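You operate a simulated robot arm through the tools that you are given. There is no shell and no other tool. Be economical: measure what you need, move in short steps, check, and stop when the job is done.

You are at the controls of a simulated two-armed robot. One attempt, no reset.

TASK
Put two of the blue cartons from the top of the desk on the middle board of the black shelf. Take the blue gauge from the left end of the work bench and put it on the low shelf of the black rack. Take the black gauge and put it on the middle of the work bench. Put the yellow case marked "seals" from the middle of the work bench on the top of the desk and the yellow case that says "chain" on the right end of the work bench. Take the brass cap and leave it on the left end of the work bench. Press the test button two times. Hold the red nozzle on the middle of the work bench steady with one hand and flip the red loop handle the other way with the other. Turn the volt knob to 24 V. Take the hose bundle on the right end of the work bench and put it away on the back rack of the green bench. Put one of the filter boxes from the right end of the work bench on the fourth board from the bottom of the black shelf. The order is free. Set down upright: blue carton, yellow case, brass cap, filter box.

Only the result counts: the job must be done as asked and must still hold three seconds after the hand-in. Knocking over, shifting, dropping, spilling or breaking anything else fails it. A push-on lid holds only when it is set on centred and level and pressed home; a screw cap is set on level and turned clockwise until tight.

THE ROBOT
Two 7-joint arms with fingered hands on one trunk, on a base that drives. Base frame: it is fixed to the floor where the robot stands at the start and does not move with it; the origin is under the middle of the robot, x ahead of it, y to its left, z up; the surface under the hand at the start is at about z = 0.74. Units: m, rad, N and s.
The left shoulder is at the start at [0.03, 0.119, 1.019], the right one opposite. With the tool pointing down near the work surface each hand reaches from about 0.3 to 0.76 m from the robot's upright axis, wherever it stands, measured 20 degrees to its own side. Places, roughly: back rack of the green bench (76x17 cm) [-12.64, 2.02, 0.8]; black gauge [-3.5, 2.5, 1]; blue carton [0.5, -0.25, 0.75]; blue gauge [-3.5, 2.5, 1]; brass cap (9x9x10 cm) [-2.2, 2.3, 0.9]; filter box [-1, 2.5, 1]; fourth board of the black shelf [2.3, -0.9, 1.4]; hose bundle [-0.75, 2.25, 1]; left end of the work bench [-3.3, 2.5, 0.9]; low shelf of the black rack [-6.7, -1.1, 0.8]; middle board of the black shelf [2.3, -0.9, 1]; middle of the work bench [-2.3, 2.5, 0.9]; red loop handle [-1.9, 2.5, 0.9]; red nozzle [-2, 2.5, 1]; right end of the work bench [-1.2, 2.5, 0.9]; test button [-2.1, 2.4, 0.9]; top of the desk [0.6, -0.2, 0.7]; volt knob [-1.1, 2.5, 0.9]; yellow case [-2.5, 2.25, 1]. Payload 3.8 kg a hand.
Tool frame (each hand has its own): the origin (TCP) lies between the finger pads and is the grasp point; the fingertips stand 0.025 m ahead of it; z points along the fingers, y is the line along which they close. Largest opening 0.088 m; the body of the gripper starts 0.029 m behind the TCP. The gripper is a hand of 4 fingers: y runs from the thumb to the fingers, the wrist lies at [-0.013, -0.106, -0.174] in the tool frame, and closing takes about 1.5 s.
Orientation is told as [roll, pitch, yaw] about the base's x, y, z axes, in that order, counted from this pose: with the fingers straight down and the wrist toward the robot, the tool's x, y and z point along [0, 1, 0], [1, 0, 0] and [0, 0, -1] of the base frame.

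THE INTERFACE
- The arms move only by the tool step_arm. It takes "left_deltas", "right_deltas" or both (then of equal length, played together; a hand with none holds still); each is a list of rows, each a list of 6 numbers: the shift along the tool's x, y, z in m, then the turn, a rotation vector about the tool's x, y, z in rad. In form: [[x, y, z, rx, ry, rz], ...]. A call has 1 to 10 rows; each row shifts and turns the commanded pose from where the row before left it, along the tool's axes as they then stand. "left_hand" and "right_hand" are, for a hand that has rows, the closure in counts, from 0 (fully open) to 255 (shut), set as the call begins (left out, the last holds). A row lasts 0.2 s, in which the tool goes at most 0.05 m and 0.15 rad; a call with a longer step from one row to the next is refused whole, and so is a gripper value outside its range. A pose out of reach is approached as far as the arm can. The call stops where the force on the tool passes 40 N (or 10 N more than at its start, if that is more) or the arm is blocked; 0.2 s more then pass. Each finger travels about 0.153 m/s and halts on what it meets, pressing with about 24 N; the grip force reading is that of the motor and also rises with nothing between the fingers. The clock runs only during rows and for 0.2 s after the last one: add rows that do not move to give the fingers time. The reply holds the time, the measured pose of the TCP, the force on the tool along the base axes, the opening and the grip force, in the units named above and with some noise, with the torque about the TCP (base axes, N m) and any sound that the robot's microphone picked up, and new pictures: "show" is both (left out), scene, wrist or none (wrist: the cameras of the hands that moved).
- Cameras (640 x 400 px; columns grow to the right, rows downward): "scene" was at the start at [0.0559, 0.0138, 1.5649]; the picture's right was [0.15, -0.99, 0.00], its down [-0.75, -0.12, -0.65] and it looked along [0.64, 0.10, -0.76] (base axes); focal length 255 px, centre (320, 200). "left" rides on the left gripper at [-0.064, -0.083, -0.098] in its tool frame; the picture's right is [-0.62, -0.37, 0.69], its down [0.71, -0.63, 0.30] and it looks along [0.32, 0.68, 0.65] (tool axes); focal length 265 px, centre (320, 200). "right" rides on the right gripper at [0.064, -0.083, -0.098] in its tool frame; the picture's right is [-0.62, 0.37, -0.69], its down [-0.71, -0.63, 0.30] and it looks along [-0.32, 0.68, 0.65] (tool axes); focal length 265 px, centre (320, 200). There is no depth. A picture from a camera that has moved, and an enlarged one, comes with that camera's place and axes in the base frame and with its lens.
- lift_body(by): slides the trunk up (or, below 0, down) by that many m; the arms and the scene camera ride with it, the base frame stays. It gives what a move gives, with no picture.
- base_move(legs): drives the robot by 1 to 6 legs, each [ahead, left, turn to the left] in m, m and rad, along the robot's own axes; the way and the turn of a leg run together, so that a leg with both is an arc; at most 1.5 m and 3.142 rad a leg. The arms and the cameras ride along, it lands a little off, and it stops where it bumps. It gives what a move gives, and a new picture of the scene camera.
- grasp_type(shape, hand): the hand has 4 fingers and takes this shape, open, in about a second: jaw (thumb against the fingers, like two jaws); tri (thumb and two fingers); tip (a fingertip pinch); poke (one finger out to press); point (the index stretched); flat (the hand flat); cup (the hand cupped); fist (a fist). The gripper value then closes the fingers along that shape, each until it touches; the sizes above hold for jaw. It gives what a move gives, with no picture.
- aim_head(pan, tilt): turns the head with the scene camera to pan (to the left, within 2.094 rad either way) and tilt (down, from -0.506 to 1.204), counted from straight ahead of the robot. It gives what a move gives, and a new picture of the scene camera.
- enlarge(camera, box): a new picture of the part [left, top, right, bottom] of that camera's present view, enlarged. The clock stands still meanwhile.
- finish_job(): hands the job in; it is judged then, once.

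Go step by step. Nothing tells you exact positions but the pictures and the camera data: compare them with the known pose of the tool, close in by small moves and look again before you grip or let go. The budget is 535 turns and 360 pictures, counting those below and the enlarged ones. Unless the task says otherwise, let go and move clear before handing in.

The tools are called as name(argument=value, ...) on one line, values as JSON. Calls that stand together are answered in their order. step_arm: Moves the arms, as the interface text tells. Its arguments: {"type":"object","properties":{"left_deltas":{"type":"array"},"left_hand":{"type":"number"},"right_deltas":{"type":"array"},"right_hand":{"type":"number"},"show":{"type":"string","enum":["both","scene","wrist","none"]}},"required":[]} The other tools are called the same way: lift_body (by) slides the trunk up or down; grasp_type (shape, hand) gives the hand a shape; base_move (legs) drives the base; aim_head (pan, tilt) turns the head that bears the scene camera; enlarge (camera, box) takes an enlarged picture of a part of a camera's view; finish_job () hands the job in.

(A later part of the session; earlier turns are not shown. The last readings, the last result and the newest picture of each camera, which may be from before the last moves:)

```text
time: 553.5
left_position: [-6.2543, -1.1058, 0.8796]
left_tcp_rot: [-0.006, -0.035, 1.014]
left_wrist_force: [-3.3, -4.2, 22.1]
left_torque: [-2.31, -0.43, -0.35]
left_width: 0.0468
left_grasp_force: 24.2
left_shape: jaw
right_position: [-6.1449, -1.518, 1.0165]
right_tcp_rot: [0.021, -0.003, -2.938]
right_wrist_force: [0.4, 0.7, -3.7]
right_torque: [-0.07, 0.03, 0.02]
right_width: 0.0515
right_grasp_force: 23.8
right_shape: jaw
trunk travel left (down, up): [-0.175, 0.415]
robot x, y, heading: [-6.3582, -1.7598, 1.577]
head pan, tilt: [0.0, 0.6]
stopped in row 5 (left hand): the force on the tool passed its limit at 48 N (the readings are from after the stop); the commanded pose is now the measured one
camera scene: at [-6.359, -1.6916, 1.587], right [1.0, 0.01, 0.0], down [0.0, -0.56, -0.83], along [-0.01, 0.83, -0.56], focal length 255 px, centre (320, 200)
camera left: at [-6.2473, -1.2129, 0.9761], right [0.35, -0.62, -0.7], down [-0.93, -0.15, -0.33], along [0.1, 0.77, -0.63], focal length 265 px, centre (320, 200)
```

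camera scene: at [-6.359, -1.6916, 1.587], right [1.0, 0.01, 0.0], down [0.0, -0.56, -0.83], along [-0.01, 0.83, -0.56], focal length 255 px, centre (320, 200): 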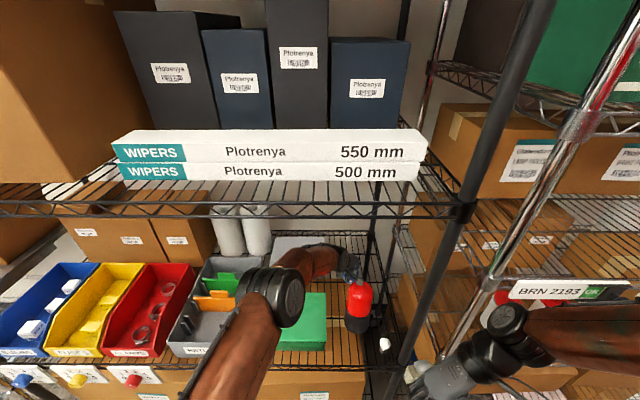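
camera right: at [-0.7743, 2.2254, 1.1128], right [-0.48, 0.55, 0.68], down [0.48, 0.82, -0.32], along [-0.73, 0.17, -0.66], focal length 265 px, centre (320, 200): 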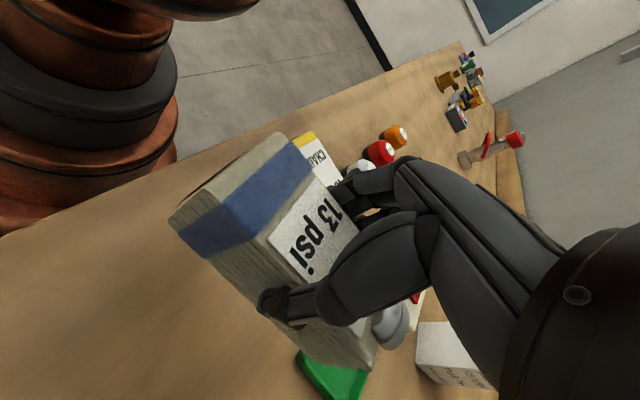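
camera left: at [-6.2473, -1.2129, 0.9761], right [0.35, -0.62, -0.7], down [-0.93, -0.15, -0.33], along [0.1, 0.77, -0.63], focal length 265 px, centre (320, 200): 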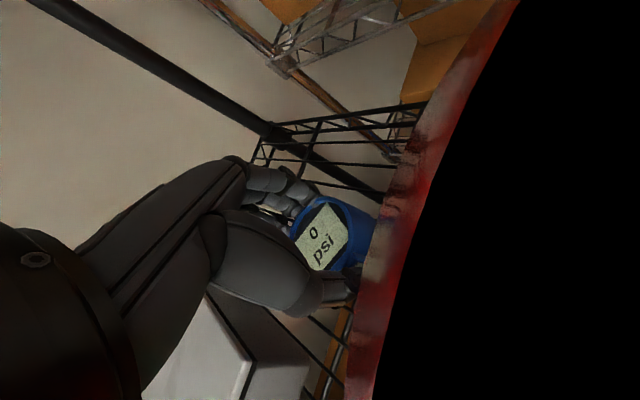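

The wrist camera touched the lamp's top. I lift straight up at once and check the lamp.

step_arm(left_deltas=[[0, 0, -0.02, 0, 0, 0], [0, 0, -0.03, 0, 0, 0], [0, 0, -0.03, 0, 0, 0], [0, 0, -0.03, 0, 0, 0], [0, 0, 0, 0, 0, 0]], show="both")

enlarge(camera="scene", box=[240, 220, 440, 380])

```text
time: 554.7
left_position: [-6.2566, -1.1109, 0.9847]
left_tcp_rot: [-0.005, -0.025, 1.01]
left_wrist_force: [-0.2, 0.6, -1.6]
left_torque: [-0.06, 0.02, -0.01]
left_width: 0.0471
left_grasp_force: 23.5
left_shape: jaw
right_position: [-6.1445, -1.5164, 1.0156]
right_tcp_rot: [0.021, -0.006, -2.937]
right_wrist_force: [0.4, 0.4, -4.0]
right_torque: [-0.01, 0.04, -0.02]
right_width: 0.0513
right_grasp_force: 24.0
right_shape: jaw
trunk travel left (down, up): [-0.175, 0.415]
robot x, y, heading: [-6.3606, -1.7599, 1.582]
head pan, tilt: [0.0, 0.6]
camera scene: at [-6.3588, -1.6902, 1.5868], right [1.0, 0.01, 0.0], down [0.0, -0.57, -0.82], along [-0.01, 0.82, -0.57], focal length 255 px, centre (320, 200)
camera left: at [-6.25, -1.218, 1.0813], right [0.34, -0.63, -0.7], down [-0.93, -0.15, -0.32], along [0.1, 0.76, -0.64], focal length 265 px, centre (320, 200)
```

scene: 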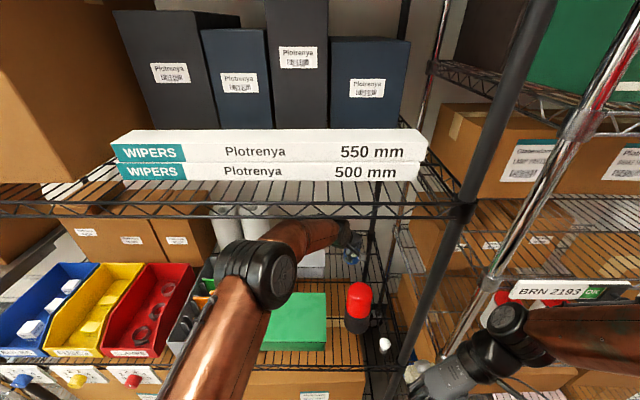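
left: 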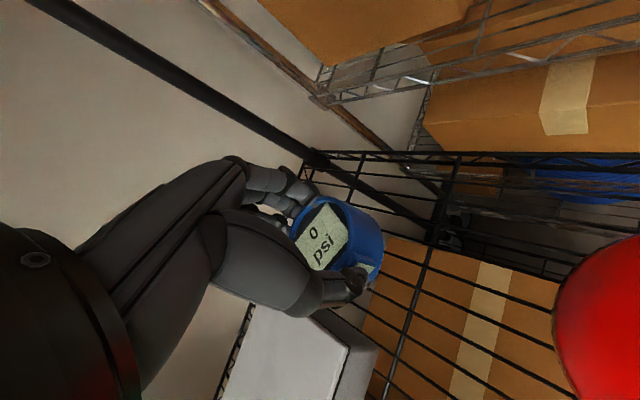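

```text
2.50 times, centred on (340, 300) of scene
camera zoom: at [-6.3588, -1.6902, 1.5868], right [1.0, 0.01, 0.0], down [0.0, -0.57, -0.82], along [-0.01, 0.82, -0.57], focal length 636 px, centre (270, -50)
```

zoom: 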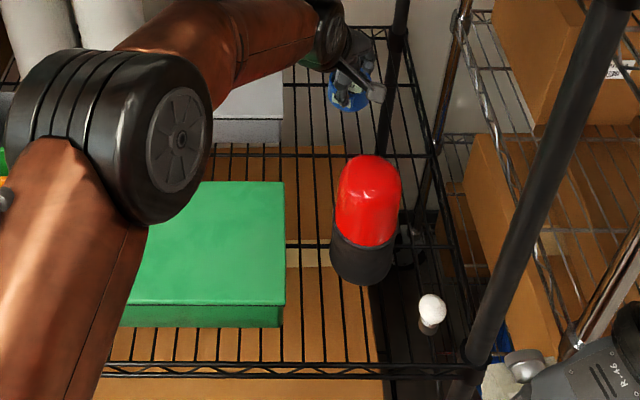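

The lamp stands unmoved. I drive 6 cm forward so the wrist (and its camera) passes beyond the lamp, and rotate slightly.

base_move(legs=[[0.07, 0, 0]])

step_arm(left_deltas=[[0.01, 0, 0, 0.01, 0, -0.1], [0.015, 0, 0, 0.01, 0, -0.09], [0.01, -0.005, 0, 0, 0, 0], [0, 0, 0.03, 0, 0, 0], [0, 0, 0, 0, 0, 0]], show="both")

```text
time: 555.7
left_position: [-6.2587, -1.0582, 0.9825]
left_tcp_rot: [-0.001, -0.026, 1.008]
left_wrist_force: [-0.4, 0.3, -1.7]
left_torque: [-0.01, -0.01, -0.01]
left_width: 0.0467
left_grasp_force: 23.9
left_shape: jaw
right_position: [-6.1469, -1.4616, 1.0192]
right_tcp_rot: [0.007, 0.0, -2.936]
right_wrist_force: [-0.2, -1.1, -3.8]
right_torque: [0.01, 0.0, -0.03]
right_width: 0.0515
right_grasp_force: 23.8
right_shape: jaw
trunk travel left (down, up): [-0.175, 0.415]
robot x, y, heading: [-6.3584, -1.6921, 1.581]
head pan, tilt: [0.0, 0.6]
camera scene: at [-6.3618, -1.6434, 1.5864], right [1.0, 0.01, 0.0], down [0.01, -0.55, -0.83], along [-0.01, 0.83, -0.55], focal length 255 px, centre (320, 200)
```

scene: 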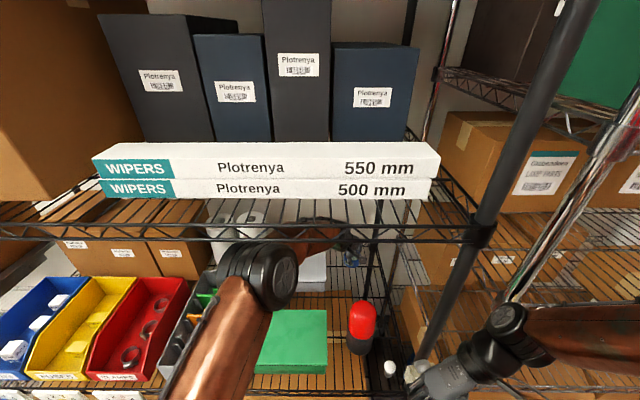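

```text
time: 556.9
left_position: [-6.2905, -1.037, 0.9467]
left_tcp_rot: [-0.007, 0.005, 1.194]
left_wrist_force: [-0.7, -0.4, -2.6]
left_torque: [0.01, -0.01, 0.0]
left_width: 0.0468
left_grasp_force: 23.7
left_shape: jaw
right_position: [-6.1481, -1.4507, 1.0189]
right_tcp_rot: [0.021, -0.003, -2.937]
right_wrist_force: [-1.6, 0.3, -3.9]
right_torque: [0.02, 0.02, 0.01]
right_width: 0.051
right_grasp_force: 24.1
right_shape: jaw
trunk travel left (down, up): [-0.175, 0.415]
robot x, y, heading: [-6.358, -1.6914, 1.575]
head pan, tilt: [0.0, 0.6]
camera scene: at [-6.3616, -1.6249, 1.5876], right [1.0, 0.01, 0.0], down [0.01, -0.56, -0.83], along [-0.01, 0.83, -0.56], focal length 255 px, centre (320, 200)
camera left: at [-6.2624, -1.1385, 1.0469], right [0.45, -0.57, -0.69], down [-0.89, -0.33, -0.31], along [-0.05, 0.75, -0.66], focal length 265 px, centre (320, 200)
```

scene: 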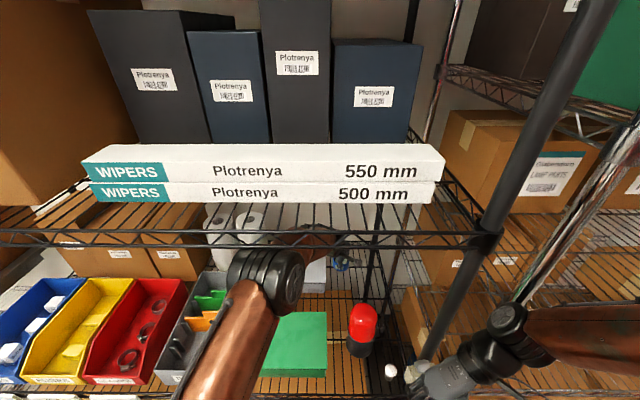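
left: 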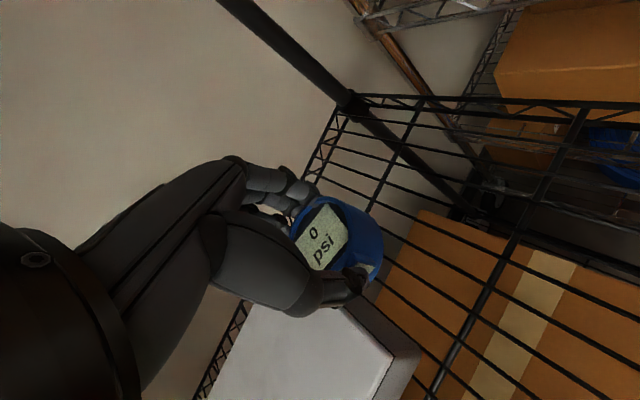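

Clear of lamp and boxes. Lower gradually.

step_arm(left_deltas=[[0.0, 0, 0.025, 0, 0, 0], [0, 0, 0.025, 0, 0, 0], [0, 0, 0.025, 0, 0, 0], [0, 0, 0, 0, 0, 0]], show="wrist")

```text
time: 557.9
left_position: [-6.2903, -1.0351, 0.8696]
left_tcp_rot: [-0.007, 0.01, 1.197]
left_wrist_force: [0.0, -0.3, -1.9]
left_torque: [-0.02, -0.01, -0.02]
left_width: 0.0465
left_grasp_force: 24.4
left_shape: jaw
right_position: [-6.1456, -1.4491, 1.0175]
right_tcp_rot: [0.022, -0.006, -2.939]
right_wrist_force: [0.2, 0.5, -4.3]
right_torque: [-0.01, 0.03, -0.01]
right_width: 0.0513
right_grasp_force: 23.5
right_shape: jaw
trunk travel left (down, up): [-0.175, 0.415]
robot x, y, heading: [-6.3595, -1.695, 1.578]
head pan, tilt: [0.0, 0.6]
camera left: at [-6.2612, -1.1356, 0.9691], right [0.45, -0.58, -0.69], down [-0.89, -0.33, -0.3], along [-0.05, 0.75, -0.66], focal length 265 px, centre (320, 200)
```

left: 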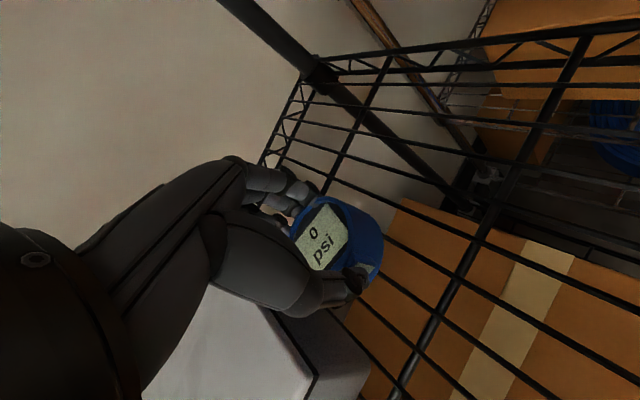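

step_arm(left_deltas=[[-0.008, 0, 0.015, 0, 0, 0], [0, 0, 0.015, 0, 0, 0], [0, 0, 0.01, 0, 0, 0], [0, 0, 0, 0, 0, 0]], show="wrist")

```text
time: 558.9
left_position: [-6.2792, -1.0322, 0.8414]
left_tcp_rot: [-0.007, -0.014, 1.198]
left_wrist_force: [-1.5, -4.7, 19.0]
left_torque: [-0.13, 0.07, 0.01]
left_width: 0.0481
left_grasp_force: 23.4
left_shape: jaw
right_position: [-6.1466, -1.4493, 1.0163]
right_tcp_rot: [0.02, -0.003, -2.939]
right_wrist_force: [0.1, 1.4, -3.8]
right_torque: [-0.05, 0.0, 0.03]
right_width: 0.0515
right_grasp_force: 24.1
right_shape: jaw
trunk travel left (down, up): [-0.175, 0.415]
robot x, y, heading: [-6.3597, -1.6907, 1.579]
head pan, tilt: [0.0, 0.6]
stopped in row 4 (left hand): the force on the tool passed its limit at 41 N (the readings are from after the stop); the commanded pose is now the measured one
camera left: at [-6.2525, -1.1355, 0.9398], right [0.45, -0.56, -0.69], down [-0.89, -0.32, -0.32], along [-0.04, 0.76, -0.65], focal length 265 px, centre (320, 200)
```

left: 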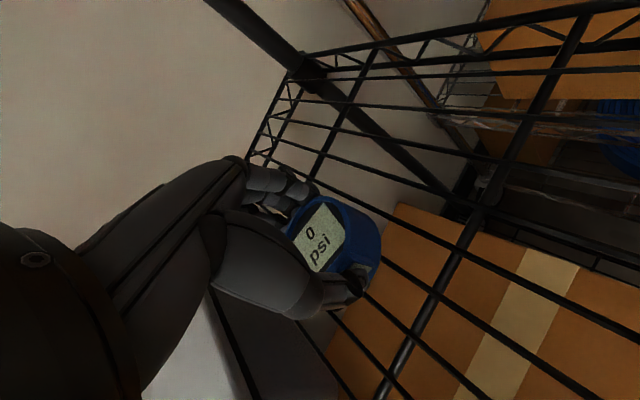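

Contact near the axis at bottom z≈0.80, matching the shelf. Ease up 2 mm and open partway.

step_arm(left_deltas=[[0, 0, -0.002, 0.01, 0, 0], [0, 0, 0, 0, 0, 0], [0, 0, 0, 0, 0, 0]], show="none")

step_arm(left_deltas=[[0, 0, 0, 0, 0, 0], [0, 0, 0, 0, 0, 0], [0, 0, 0, 0, 0, 0], [0, 0, 0, 0, 0, 0], [0, 0, 0, 0, 0, 0]], left_hand=40, show="wrist")

```text
time: 559.7
left_position: [-6.2806, -1.0335, 0.8419]
left_tcp_rot: [-0.006, -0.003, 1.198]
left_wrist_force: [0.8, 3.0, 19.0]
left_torque: [0.22, -0.09, -0.04]
left_width: 0.0483
left_grasp_force: 23.6
left_shape: jaw
right_position: [-6.1458, -1.4497, 1.0163]
right_tcp_rot: [0.019, -0.003, -2.938]
right_wrist_force: [0.1, -0.5, -4.5]
right_torque: [-0.03, 0.0, 0.0]
right_width: 0.0514
right_grasp_force: 24.0
right_shape: jaw
trunk travel left (down, up): [-0.175, 0.415]
robot x, y, heading: [-6.36, -1.6929, 1.579]
head pan, tilt: [0.0, 0.6]
```

```text
time: 560.9
left_position: [-6.2792, -1.0339, 0.8393]
left_tcp_rot: [-0.006, 0.004, 1.197]
left_wrist_force: [0.9, -0.9, 0.3]
left_torque: [0.0, 0.0, -0.04]
left_width: 0.0739
left_grasp_force: 0.0
left_shape: jaw
right_position: [-6.1452, -1.4489, 1.0162]
right_tcp_rot: [0.023, -0.005, -2.938]
right_wrist_force: [0.5, -0.3, -3.3]
right_torque: [-0.02, 0.05, -0.01]
right_width: 0.0516
right_grasp_force: 24.0
right_shape: jaw
trunk travel left (down, up): [-0.175, 0.415]
robot x, y, heading: [-6.3585, -1.6904, 1.581]
head pan, tilt: [0.0, 0.6]
camera left: at [-6.2527, -1.1352, 0.9385], right [0.45, -0.57, -0.69], down [-0.89, -0.33, -0.31], along [-0.05, 0.75, -0.66], focal length 265 px, centre (320, 200)
```

left: 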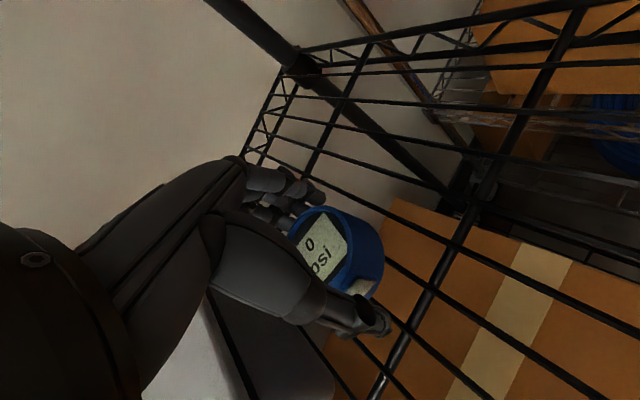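

Gauge stands on the shelf. Open a bit more while rising straight up.

step_arm(left_deltas=[[0, 0, -0.02, 0, 0, 0], [0, 0, -0.03, 0, 0, 0], [0, 0, -0.035, 0, 0, 0], [0, 0, -0.035, 0, 0, 0], [0, 0, -0.035, 0, 0, 0], [0, 0, 0, 0, 0, 0]], left_hand=20, show="wrist")

```text
time: 562.5
left_position: [-6.2846, -1.0408, 0.9678]
left_tcp_rot: [-0.006, 0.046, 1.192]
left_wrist_force: [1.1, -0.1, -0.3]
left_torque: [-0.02, -0.01, 0.03]
left_width: 0.081
left_grasp_force: 0.1
left_shape: jaw
right_position: [-6.1456, -1.4491, 1.0187]
right_tcp_rot: [0.023, -0.004, -2.936]
right_wrist_force: [0.4, -0.5, -3.8]
right_torque: [-0.03, 0.01, -0.02]
right_width: 0.0512
right_grasp_force: 24.2
right_shape: jaw
trunk travel left (down, up): [-0.175, 0.415]
robot x, y, heading: [-6.3581, -1.695, 1.583]
head pan, tilt: [0.0, 0.6]
stopped in row 6 (left hand): the arm was blocked; the commanded pose is now the measured one
camera left: at [-6.2549, -1.1383, 1.0701], right [0.43, -0.6, -0.67], down [-0.9, -0.33, -0.28], along [-0.06, 0.73, -0.69], focal length 265 px, centre (320, 200)
```

left: 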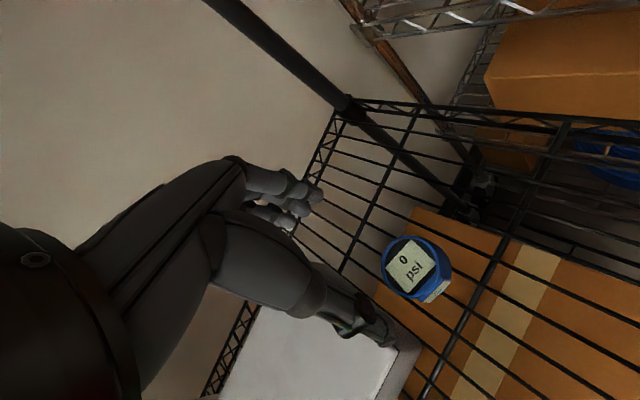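

Something (the elbow) meets the shelf above. I lower 2.5 cm again, shift left away from the lamp, and will back out with the base.

step_arm(left_deltas=[[0, 0, 0.012, 0, 0, 0], [0, 0, 0.013, 0, 0, 0], [0.037, -0.0148, 0, 0, 0, 0], [0.037, -0.0148, 0, 0, 0, 0], [0, 0, 0, 0, 0, 0]], show="both")

```text
time: 563.9
left_position: [-6.3609, -1.0404, 0.9014]
left_tcp_rot: [-0.051, 0.095, 1.142]
left_wrist_force: [0.8, 1.2, -1.2]
left_torque: [-0.02, 0.12, -0.03]
left_width: 0.0808
left_grasp_force: 0.1
left_shape: jaw
right_position: [-6.1691, -1.4344, 1.0219]
right_tcp_rot: [0.045, 0.02, -2.954]
right_wrist_force: [2.0, -6.3, -5.3]
right_torque: [0.02, 0.1, -0.32]
right_width: 0.0507
right_grasp_force: 24.7
right_shape: jaw
trunk travel left (down, up): [-0.175, 0.415]
robot x, y, heading: [-6.3487, -1.689, 1.555]
head pan, tilt: [0.0, 0.6]
stopped in row 5 (left hand): the arm was blocked; the commanded pose is now the measured one
camera scene: at [-6.3406, -1.6236, 1.5903], right [1.0, -0.01, -0.01], down [-0.01, -0.56, -0.83], along [0.01, 0.83, -0.56], focal length 255 px, centre (320, 200)
camera left: at [-6.3379, -1.132, 1.0106], right [0.42, -0.66, -0.62], down [-0.91, -0.31, -0.28], along [-0.01, 0.68, -0.73], focal length 265 px, centre (320, 200)
```

scene: 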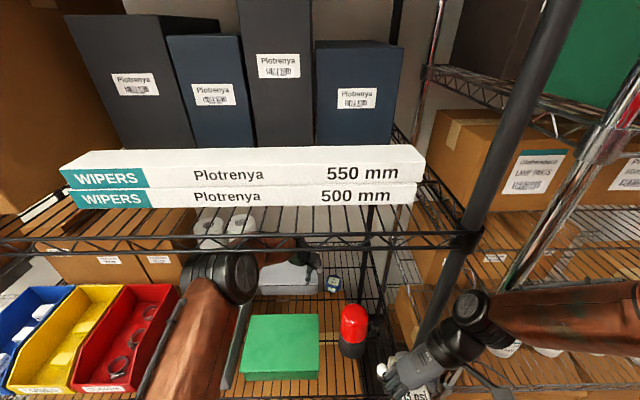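
left: 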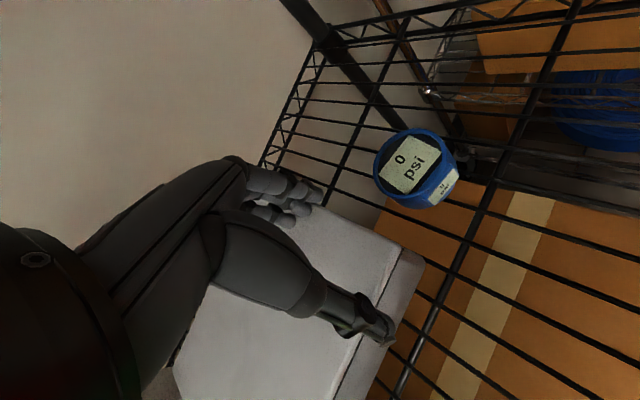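

enlarge(camera="scene", box=[130, 210, 450, 400])

```text
2.00 times, centred on (290, 305) of scene
camera zoom: at [-6.3406, -1.6236, 1.5903], right [1.0, -0.01, -0.01], down [-0.01, -0.56, -0.83], along [0.01, 0.83, -0.56], focal length 509 px, centre (380, -10)
```

zoom: 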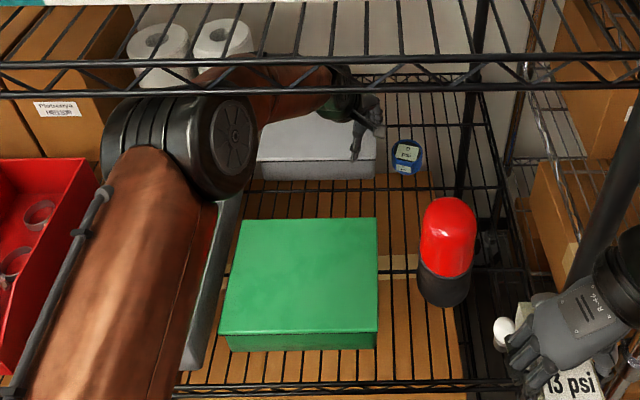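

The elbow sits just under the upper shelf rim. I lower the trunk 3.5 cm to free it, then back out.

lift_body(by=-0.035)

base_move(legs=[[-0.08, 0, 0]])

```text
time: 564.5
left_position: [-6.3581, -1.0407, 0.8935]
left_tcp_rot: [-0.029, 0.056, 1.155]
left_wrist_force: [0.5, -3.7, 16.0]
left_torque: [0.53, -0.16, -0.07]
left_width: 0.0769
left_grasp_force: 0.1
left_shape: jaw
right_position: [-6.1623, -1.4414, 0.9947]
right_tcp_rot: [0.033, 0.016, -2.945]
right_wrist_force: [-1.4, -1.1, -3.1]
right_torque: [0.0, 0.01, 0.0]
right_width: 0.0511
right_grasp_force: 24.0
right_shape: jaw
trunk travel left (down, up): [-0.15, 0.44]
robot x, y, heading: [-6.3537, -1.6908, 1.574]
head pan, tilt: [0.0, 0.6]
stopped: the force on the tool passed its limit at 49 N (the readings are from after the stop); the commanded pose is now the measured one
```

```text
time: 565.6
left_position: [-6.3545, -1.1251, 0.893]
left_tcp_rot: [-0.024, 0.061, 1.154]
left_wrist_force: [-0.1, 1.4, 18.0]
left_torque: [1.13, -0.28, 0.04]
left_width: 0.0825
left_grasp_force: 0.1
left_shape: jaw
right_position: [-6.159, -1.5244, 0.9932]
right_tcp_rot: [0.029, 0.013, -2.949]
right_wrist_force: [-0.5, -1.0, -4.3]
right_torque: [-0.02, -0.02, -0.03]
right_width: 0.0516
right_grasp_force: 23.7
right_shape: jaw
trunk travel left (down, up): [-0.15, 0.44]
robot x, y, heading: [-6.3548, -1.774, 1.568]
head pan, tilt: [0.0, 0.6]
camera scene: at [-6.3555, -1.7061, 1.5621], right [1.0, 0.0, 0.0], down [0.0, -0.56, -0.83], along [0.0, 0.83, -0.56], focal length 255 px, centre (320, 200)
```

scene: 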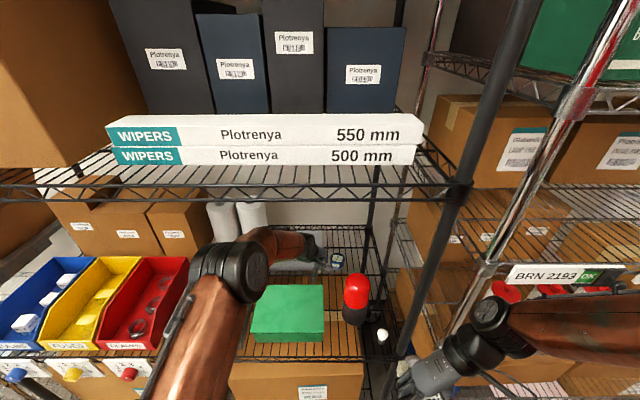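

The left fingers are pressing on something (likely the grey box). Raise the hand now and inspect.

step_arm(left_deltas=[[0, 0, -0.015, 0, 0, 0], [0, 0, -0.015, 0, 0, 0], [0, 0, 0, 0, 0, 0]], show="wrist")

enlarge(camera="scene", box=[180, 210, 420, 360])

```text
time: 566.4
left_position: [-6.3546, -1.1207, 0.9217]
left_tcp_rot: [-0.026, 0.064, 1.154]
left_wrist_force: [-0.2, -0.2, 0.7]
left_torque: [0.0, -0.04, 0.02]
left_width: 0.0811
left_grasp_force: 0.0
left_shape: jaw
right_position: [-6.1589, -1.5215, 0.9932]
right_tcp_rot: [0.035, 0.011, -2.948]
right_wrist_force: [-0.2, -0.5, -3.5]
right_torque: [0.0, 0.02, 0.04]
right_width: 0.0513
right_grasp_force: 23.9
right_shape: jaw
trunk travel left (down, up): [-0.15, 0.44]
robot x, y, heading: [-6.3539, -1.7761, 1.568]
head pan, tilt: [0.0, 0.6]
camera left: at [-6.3311, -1.2159, 1.0265], right [0.42, -0.63, -0.65], down [-0.91, -0.31, -0.28], along [-0.02, 0.71, -0.7], focal length 265 px, centre (320, 200)
```

left: 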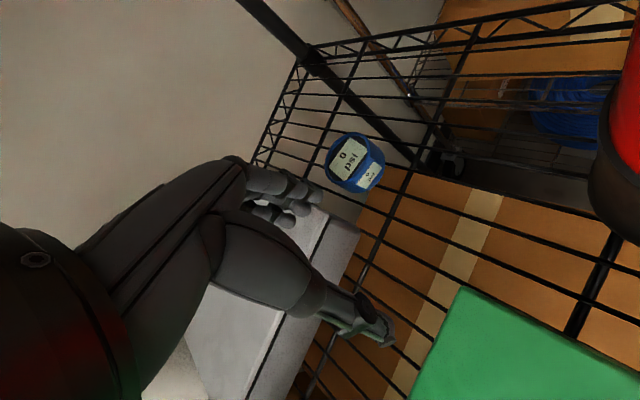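

```text
2.67 times, centred on (300, 285) of scene
camera zoom: at [-6.3558, -1.702, 1.5618], right [1.0, 0.0, 0.0], down [0.0, -0.57, -0.82], along [0.0, 0.82, -0.57], focal length 679 px, centre (373, -27)
```

zoom: 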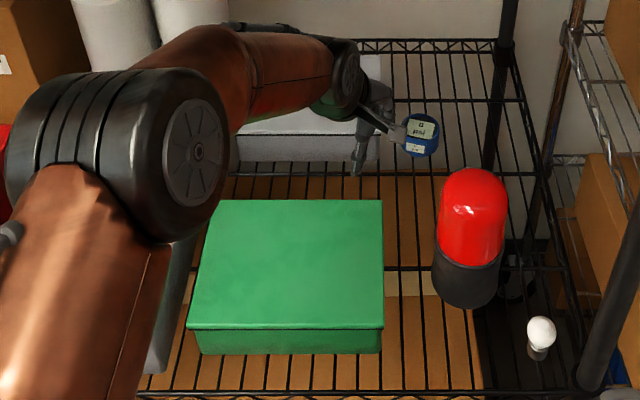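

Nothing seems displaced: grey box, green box, lamp and gauge look in place. Back out further with the base.

base_move(legs=[[-0.12, -0.02, 0]])

step_arm(left_deltas=[[0, 0, -0.02, 0, 0, 0], [0, 0, -0.03, 0, 0, 0], [0, 0, -0.03, 0, 0, 0], [0, 0, 0, 0, 0, 0]], show="none")

base_move(legs=[[-0.25, 0, 0]])

```text
time: 567.6
left_position: [-6.3354, -1.2425, 0.922]
left_tcp_rot: [-0.024, 0.064, 1.153]
left_wrist_force: [0.9, -0.3, 0.1]
left_torque: [0.02, 0.01, 0.05]
left_width: 0.0811
left_grasp_force: 0.1
left_shape: jaw
right_position: [-6.14, -1.6434, 0.9947]
right_tcp_rot: [0.031, 0.009, -2.951]
right_wrist_force: [0.4, 0.1, -4.2]
right_torque: [0.04, 0.03, 0.0]
right_width: 0.0512
right_grasp_force: 23.7
right_shape: jaw
trunk travel left (down, up): [-0.15, 0.44]
robot x, y, heading: [-6.3359, -1.8943, 1.568]
head pan, tilt: [0.0, 0.6]
camera scene: at [-6.3356, -1.8251, 1.562], right [1.0, 0.0, 0.0], down [0.0, -0.56, -0.83], along [0.0, 0.83, -0.56], focal length 255 px, centre (320, 200)
```

scene: 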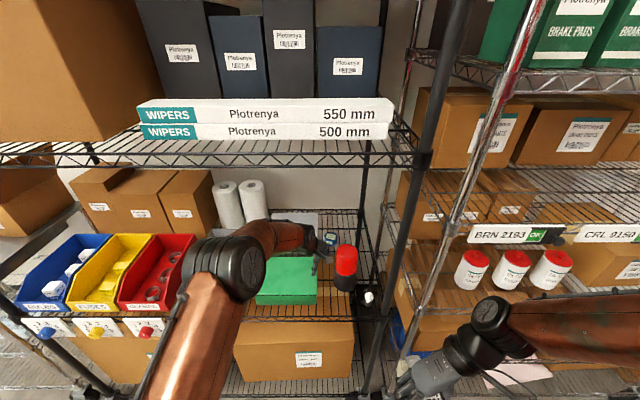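

```text
time: 568.6
left_position: [-6.3347, -1.234, 1.0011]
left_tcp_rot: [-0.026, 0.064, 1.151]
left_wrist_force: [-0.5, -0.2, -0.4]
left_torque: [0.01, 0.0, 0.01]
left_width: 0.0812
left_grasp_force: 0.0
left_shape: jaw
right_position: [-6.1407, -1.6422, 0.9937]
right_tcp_rot: [0.033, 0.011, -2.952]
right_wrist_force: [0.5, -0.6, -4.2]
right_torque: [-0.01, 0.02, 0.01]
right_width: 0.0512
right_grasp_force: 23.6
right_shape: jaw
trunk travel left (down, up): [-0.15, 0.44]
robot x, y, heading: [-6.3327, -1.8948, 1.57]
head pan, tilt: [0.0, 0.6]
```

```text
time: 570.4
left_position: [-6.3347, -1.4798, 1.0021]
left_tcp_rot: [-0.023, 0.063, 1.154]
left_wrist_force: [-0.2, -0.7, -0.2]
left_torque: [0.04, -0.01, -0.02]
left_width: 0.0811
left_grasp_force: 0.1
left_shape: jaw
right_position: [-6.1398, -1.8874, 0.9943]
right_tcp_rot: [0.03, 0.01, -2.947]
right_wrist_force: [0.5, 0.1, -3.1]
right_torque: [-0.02, 0.01, 0.0]
right_width: 0.0514
right_grasp_force: 23.9
right_shape: jaw
trunk travel left (down, up): [-0.15, 0.44]
robot x, y, heading: [-6.3347, -2.1428, 1.572]
head pan, tilt: [0.0, 0.6]
camera scene: at [-6.3366, -2.0685, 1.5619], right [1.0, 0.0, 0.0], down [0.0, -0.56, -0.83], along [0.0, 0.83, -0.56], focal length 255 px, centre (320, 200)
```

scene: 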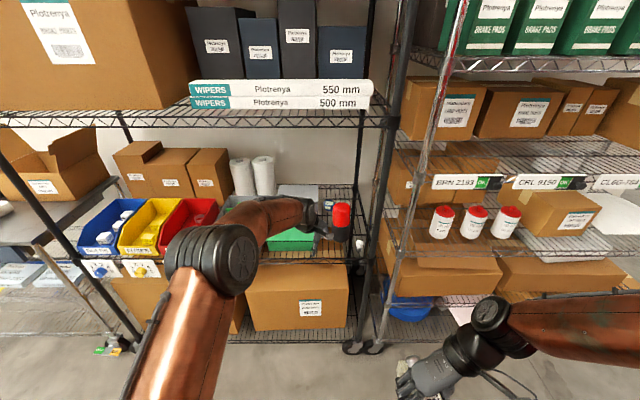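

Out of the rack. Move the left arm aside and verify the shelf.

step_arm(left_deltas=[[0.04, -0.02, -0.02, 0, 0, -0.08], [0.04, -0.02, -0.02, 0, 0, -0.08], [0.04, -0.02, -0.02, 0, 0, -0.08], [0.04, 0, -0.02, 0, 0, -0.08], [0.04, 0, -0.02, 0, 0, -0.08], [0.04, 0, 0, 0, 0, 0], [0.04, 0, 0, 0, 0, 0], [0, 0, 0, 0, 0, 0]], left_hand=0, show="none")

enlarge(camera="scene", box=[60, 150, 380, 340])

```text
time: 572.2
left_position: [-6.6258, -1.4746, 1.1024]
left_tcp_rot: [0.001, 0.068, 1.555]
left_wrist_force: [0.7, -0.6, 0.1]
left_torque: [0.01, -0.03, 0.0]
left_width: 0.0877
left_grasp_force: 0.1
left_shape: jaw
right_position: [-6.1398, -1.8872, 0.9935]
right_tcp_rot: [0.033, 0.009, -2.95]
right_wrist_force: [-0.4, 0.6, -4.4]
right_torque: [0.01, 0.0, -0.01]
right_width: 0.0511
right_grasp_force: 23.9
right_shape: jaw
trunk travel left (down, up): [-0.15, 0.44]
robot x, y, heading: [-6.3389, -2.1377, 1.564]
head pan, tilt: [0.0, 0.6]
```

```text
2.00 times, centred on (220, 245) of scene
camera zoom: at [-6.336, -2.0669, 1.5619], right [1.0, 0.0, 0.0], down [0.0, -0.57, -0.82], along [0.0, 0.82, -0.57], focal length 509 px, centre (520, 110)
```

zoom: 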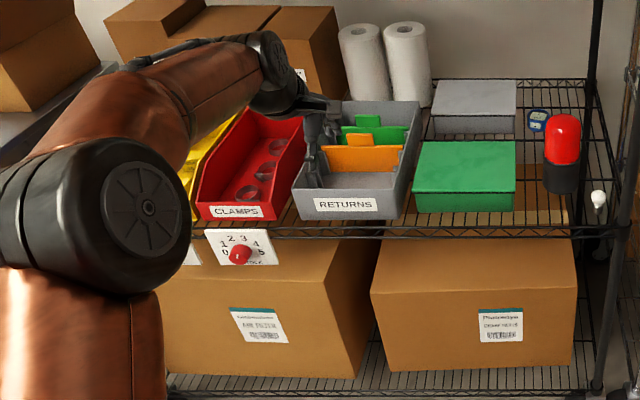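

The gauge stands on the low shelf and all else looks in place. Now carry the hose west to the green bench: turn and drive along the corridor.

base_move(legs=[[0, 0, 1.57], [1.4, -0.1, 0], [1.0, 0, 0]])

aim_head(pan=-0.4, tilt=0.2)

```text
time: 587.9
left_position: [-9.4477, -2.2077, 1.103]
left_tcp_rot: [0.001, 0.071, 3.066]
left_wrist_force: [-0.5, -0.3, -0.4]
left_torque: [0.0, 0.02, 0.0]
left_width: 0.0876
left_grasp_force: 0.1
left_shape: jaw
right_position: [-9.0072, -1.7467, 0.9934]
right_tcp_rot: [0.033, 0.011, -1.438]
right_wrist_force: [-0.3, 0.5, -3.6]
right_torque: [0.02, 0.01, -0.01]
right_width: 0.0513
right_grasp_force: 23.8
right_shape: jaw
trunk travel left (down, up): [-0.15, 0.44]
robot x, y, heading: [-8.7685, -1.9544, 3.082]
head pan, tilt: [0.0, 0.6]
camera scene: at [-8.8381, -1.9503, 1.5618], right [0.06, 1.0, 0.0], down [0.56, -0.03, -0.82], along [-0.82, 0.05, -0.57], focal length 255 px, centre (320, 200)
```

scene: 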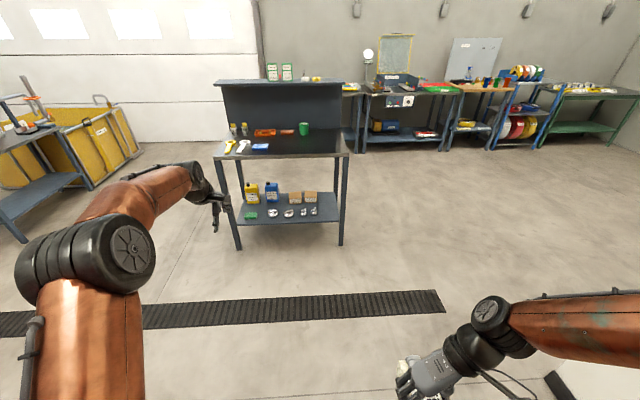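

```text
time: 588.8
left_position: [-9.4466, -2.208, 1.1024]
left_tcp_rot: [0.0, 0.07, 3.067]
left_wrist_force: [-0.5, -0.2, -1.2]
left_torque: [-0.01, -0.03, 0.01]
left_width: 0.0879
left_grasp_force: 0.0
left_shape: jaw
right_position: [-9.0082, -1.7473, 0.9936]
right_tcp_rot: [0.033, 0.012, -1.437]
right_wrist_force: [-0.3, 0.5, -4.0]
right_torque: [-0.01, 0.01, 0.04]
right_width: 0.0516
right_grasp_force: 24.0
right_shape: jaw
trunk travel left (down, up): [-0.15, 0.44]
robot x, y, heading: [-8.7687, -1.9591, 3.08]
head pan, tilt: [-0.4, 0.201]
camera scene: at [-8.8329, -1.9143, 1.5986], right [0.44, 0.9, 0.0], down [0.18, -0.09, -0.98], along [-0.88, 0.43, -0.2], focal length 255 px, centre (320, 200)
```

scene: 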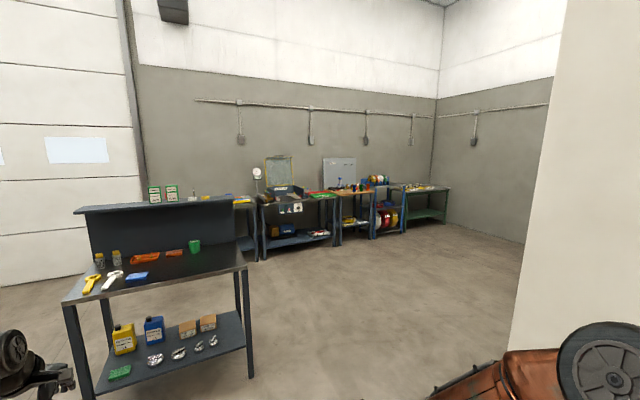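

The green bench is at the far wall on the right. I tuck the left hand in, then travel around the dark table toward it.

step_arm(left_deltas=[[0, -0.045, 0, 0, 0, 0], [0, -0.045, 0, 0, 0, 0], [0, -0.045, 0, 0, 0, 0], [0, -0.045, 0, 0, 0, 0], [0, -0.045, 0, 0, 0, 0], [0, 0, 0, 0, 0, 0]], show="none")

base_move(legs=[[0.85, -0.5, 0.06], [0.5, -0.7, 0], [0.4, -1.2, 0]])

aim_head(pan=-0.5, tilt=0.35)

```text
time: 590.2
left_position: [-9.2221, -2.2236, 1.1164]
left_tcp_rot: [0.002, 0.07, 3.067]
left_wrist_force: [0.2, 0.2, 1.4]
left_torque: [0.0, -0.03, 0.01]
left_width: 0.0879
left_grasp_force: 0.2
left_shape: jaw
right_position: [-9.0079, -1.748, 0.9935]
right_tcp_rot: [0.032, 0.011, -1.437]
right_wrist_force: [0.1, -0.1, -3.9]
right_torque: [0.01, -0.02, 0.03]
right_width: 0.0513
right_grasp_force: 24.4
right_shape: jaw
trunk travel left (down, up): [-0.15, 0.44]
robot x, y, heading: [-8.7662, -1.9538, 3.081]
head pan, tilt: [-0.4, 0.201]
```

```text
time: 605.4
left_position: [-10.9291, 0.184, 1.1164]
left_tcp_rot: [0.003, 0.07, 3.129]
left_wrist_force: [0.5, -0.5, 0.7]
left_torque: [0.03, -0.01, -0.04]
left_width: 0.0876
left_grasp_force: 0.0
left_shape: jaw
right_position: [-10.7455, 0.6725, 0.9927]
right_tcp_rot: [0.032, 0.011, -1.373]
right_wrist_force: [-0.1, 0.6, -3.8]
right_torque: [-0.02, 0.01, 0.02]
right_width: 0.051
right_grasp_force: 24.4
right_shape: jaw
trunk travel left (down, up): [-0.15, 0.44]
robot x, y, heading: [-10.4894, 0.4768, -3.139]
head pan, tilt: [-0.4, 0.201]
camera scene: at [-10.5601, 0.5163, 1.5986], right [0.39, 0.92, 0.0], down [0.18, -0.08, -0.98], along [-0.9, 0.38, -0.2], focal length 255 px, centre (320, 200)
```

scene: 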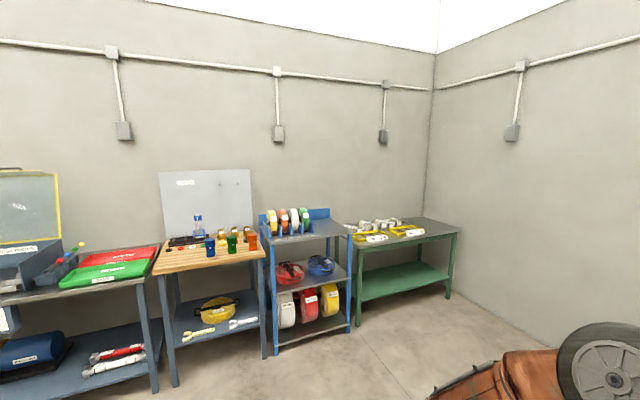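

```text
time: 606.1
left_position: [-10.9298, 0.1822, 1.1176]
left_tcp_rot: [0.002, 0.071, 3.129]
left_wrist_force: [-0.6, 0.1, 0.7]
left_torque: [-0.03, 0.02, -0.01]
left_width: 0.0875
left_grasp_force: 0.1
left_shape: jaw
right_position: [-10.745, 0.6716, 0.994]
right_tcp_rot: [0.032, 0.01, -1.373]
right_wrist_force: [-0.6, -0.5, -4.1]
right_torque: [0.01, 0.01, 0.01]
right_width: 0.0514
right_grasp_force: 24.2
right_shape: jaw
trunk travel left (down, up): [-0.15, 0.44]
robot x, y, heading: [-10.4897, 0.4772, -3.14]
head pan, tilt: [-0.499, 0.351]
camera scene: at [-10.5558, 0.524, 1.5847], right [0.48, 0.88, 0.0], down [0.3, -0.16, -0.94], along [-0.83, 0.45, -0.34], focal length 255 px, centre (320, 200)
```

scene: 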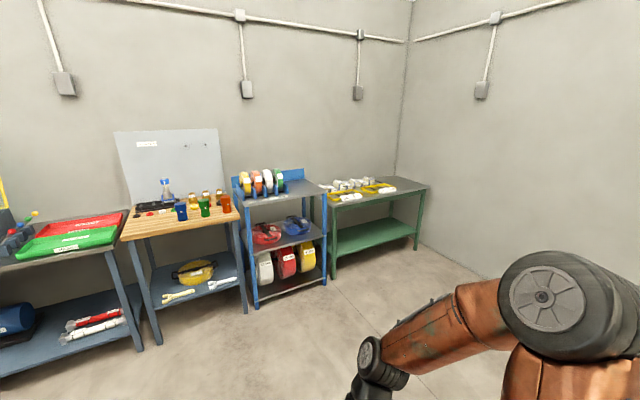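

base_move(legs=[[0.4, -0.7, 0], [0.4, -0.75, 0]])

aim_head(pan=0.0, tilt=0.55)

enlarge(camera="scene", box=[180, 100, 500, 300])

```text
time: 614.6
left_position: [-11.7349, 1.6287, 1.1168]
left_tcp_rot: [0.001, 0.07, -3.139]
left_wrist_force: [0.0, -0.9, 0.0]
left_torque: [-0.01, 0.03, 0.0]
left_width: 0.0878
left_grasp_force: 0.0
left_shape: jaw
right_position: [-11.5579, 2.1214, 0.9933]
right_tcp_rot: [0.034, 0.01, -1.358]
right_wrist_force: [-1.4, 0.4, -3.7]
right_torque: [0.0, -0.01, -0.02]
right_width: 0.0511
right_grasp_force: 23.8
right_shape: jaw
trunk travel left (down, up): [-0.15, 0.44]
robot x, y, heading: [-11.3008, 1.9331, -3.123]
head pan, tilt: [-0.499, 0.351]
camera scene: at [-11.3664, 1.9765, 1.5846], right [0.46, 0.89, 0.0], down [0.31, -0.16, -0.94], along [-0.83, 0.43, -0.34], focal length 255 px, centre (320, 200)
```

scene: 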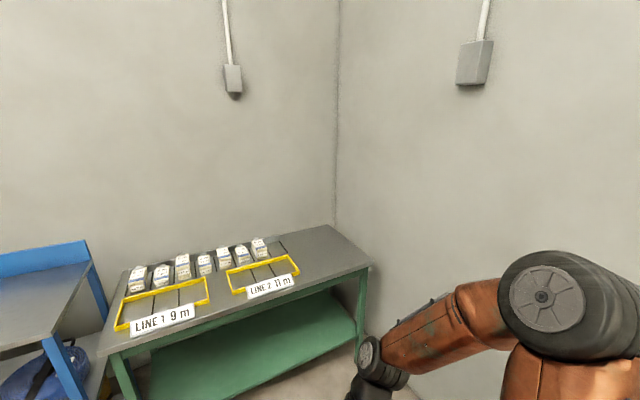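

```text
time: 615.5
left_position: [-11.7346, 1.6284, 1.1172]
left_tcp_rot: [0.0, 0.07, -3.14]
left_wrist_force: [0.2, -0.4, 0.0]
left_torque: [0.01, 0.0, 0.0]
left_width: 0.0877
left_grasp_force: 0.0
left_shape: jaw
right_position: [-11.5564, 2.1206, 0.9931]
right_tcp_rot: [0.032, 0.012, -1.358]
right_wrist_force: [0.6, -0.2, -3.4]
right_torque: [-0.02, 0.01, -0.02]
right_width: 0.0515
right_grasp_force: 23.9
right_shape: jaw
trunk travel left (down, up): [-0.15, 0.44]
robot x, y, heading: [-11.3014, 1.9314, -3.123]
head pan, tilt: [0.0, 0.55]
camera scene: at [-11.3734, 1.9314, 1.5664], right [-0.02, 1.0, 0.0], down [0.52, 0.01, -0.85], along [-0.85, -0.01, -0.52], focal length 255 px, centre (320, 200)
```

scene: 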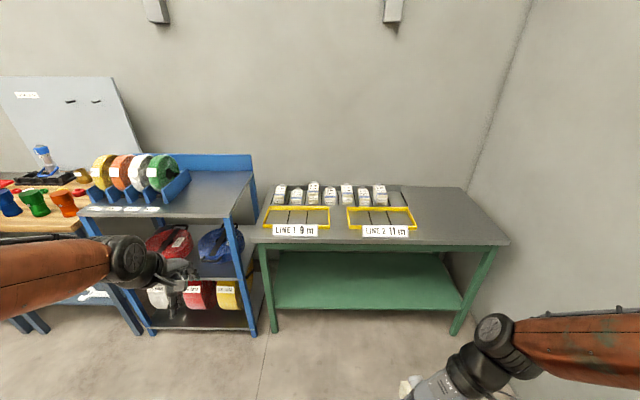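

```text
2.00 times, centred on (340, 200) of scene
camera zoom: at [-11.3734, 1.9314, 1.5664], right [-0.02, 1.0, 0.0], down [0.52, 0.01, -0.85], along [-0.85, -0.01, -0.52], focal length 509 px, centre (280, 200)
```

zoom: 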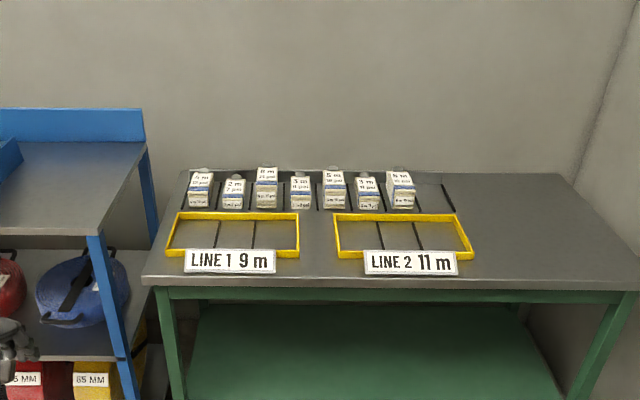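

The green bench's back rack has seven hose packs and one empty slot at the right end, center ≈(-12.64,2.355). I approach it.

base_move(legs=[[0.2, -0.32, -0.017], [0.3, 0, 0]])

aim_head(pan=-0.1, tilt=0.75)

enlarge(camera="scene", box=[200, 80, 440, 250])

```text
time: 619.6
left_position: [-12.2473, 1.9531, 1.1178]
left_tcp_rot: [0.003, 0.071, 3.131]
left_wrist_force: [-0.7, 0.4, -1.1]
left_torque: [-0.01, -0.02, -0.01]
left_width: 0.0877
left_grasp_force: 0.0
left_shape: jaw
right_position: [-12.0651, 2.4425, 0.9927]
right_tcp_rot: [0.033, 0.011, -1.371]
right_wrist_force: [-0.7, -0.2, -4.3]
right_torque: [-0.03, -0.02, -0.04]
right_width: 0.0512
right_grasp_force: 23.9
right_shape: jaw
trunk travel left (down, up): [-0.15, 0.44]
robot x, y, heading: [-11.8111, 2.2497, -3.139]
head pan, tilt: [0.0, 0.55]
camera scene: at [-11.8835, 2.2512, 1.5663], right [0.0, 1.0, 0.0], down [0.52, 0.0, -0.85], along [-0.85, 0.0, -0.52], focal length 255 px, centre (320, 200)
```

scene: 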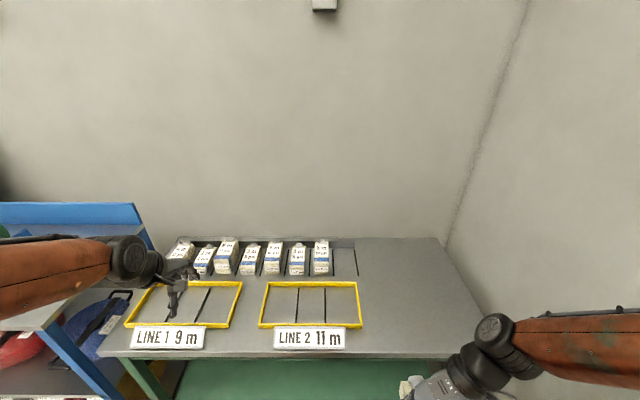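

```text
time: 620.3
left_position: [-12.2467, 1.9536, 1.1164]
left_tcp_rot: [0.001, 0.067, 3.132]
left_wrist_force: [0.8, -0.1, -0.6]
left_torque: [0.01, 0.01, 0.03]
left_width: 0.0878
left_grasp_force: 0.1
left_shape: jaw
right_position: [-12.0627, 2.4433, 0.9931]
right_tcp_rot: [0.033, 0.01, -1.37]
right_wrist_force: [-0.6, 0.0, -3.4]
right_torque: [-0.03, -0.03, 0.01]
right_width: 0.0513
right_grasp_force: 23.7
right_shape: jaw
trunk travel left (down, up): [-0.15, 0.44]
robot x, y, heading: [-11.8146, 2.2525, -3.134]
head pan, tilt: [-0.099, 0.75]
camera scene: at [-11.8746, 2.2595, 1.5491], right [0.09, 1.0, 0.0], down [0.68, -0.06, -0.73], along [-0.73, 0.07, -0.68], focal length 255 px, centre (320, 200)
```

scene: 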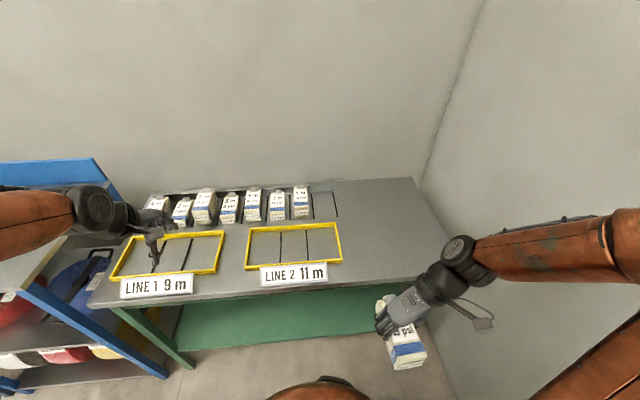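

```text
2.35 times, centred on (320, 165) of scene
camera zoom: at [-11.8746, 2.2595, 1.5491], right [0.09, 1.0, 0.0], down [0.68, -0.06, -0.73], along [-0.73, 0.07, -0.68], focal length 599 px, centre (320, 282)
```

zoom: 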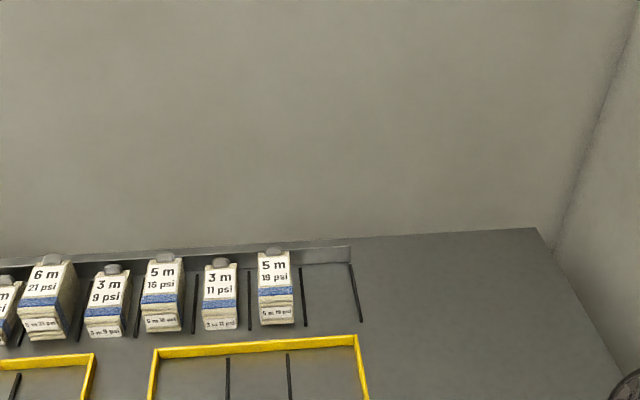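

The empty slot is at (-12.643,2.35). Drive 20 cm closer.

base_move(legs=[[0.12, 0, 0], [0.08, 0, 0]])

```text
time: 622.2
left_position: [-12.4477, 1.9528, 1.1168]
left_tcp_rot: [0.001, 0.071, 3.128]
left_wrist_force: [-0.5, -0.5, -0.2]
left_torque: [-0.01, -0.03, -0.01]
left_width: 0.0876
left_grasp_force: 0.0
left_shape: jaw
right_position: [-12.2644, 2.4424, 0.9924]
right_tcp_rot: [0.035, 0.01, -1.372]
right_wrist_force: [-1.1, -0.5, -3.8]
right_torque: [-0.03, -0.04, 0.0]
right_width: 0.0513
right_grasp_force: 23.7
right_shape: jaw
trunk travel left (down, up): [-0.15, 0.44]
robot x, y, heading: [-12.0083, 2.2481, -3.139]
head pan, tilt: [-0.099, 0.75]
camera scene: at [-12.0756, 2.2587, 1.5489], right [0.1, 1.0, 0.0], down [0.68, -0.07, -0.73], along [-0.73, 0.07, -0.68], focal length 255 px, centre (320, 200)
```

scene: 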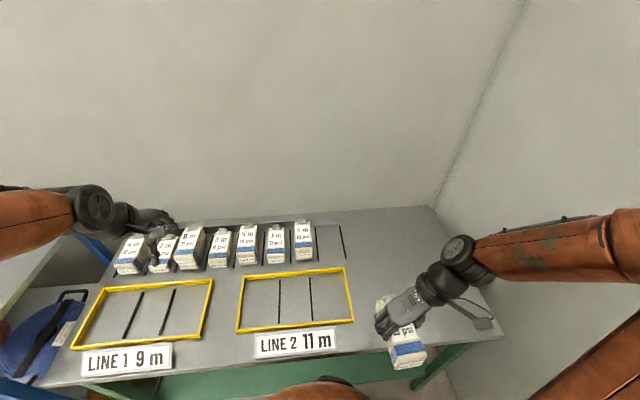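

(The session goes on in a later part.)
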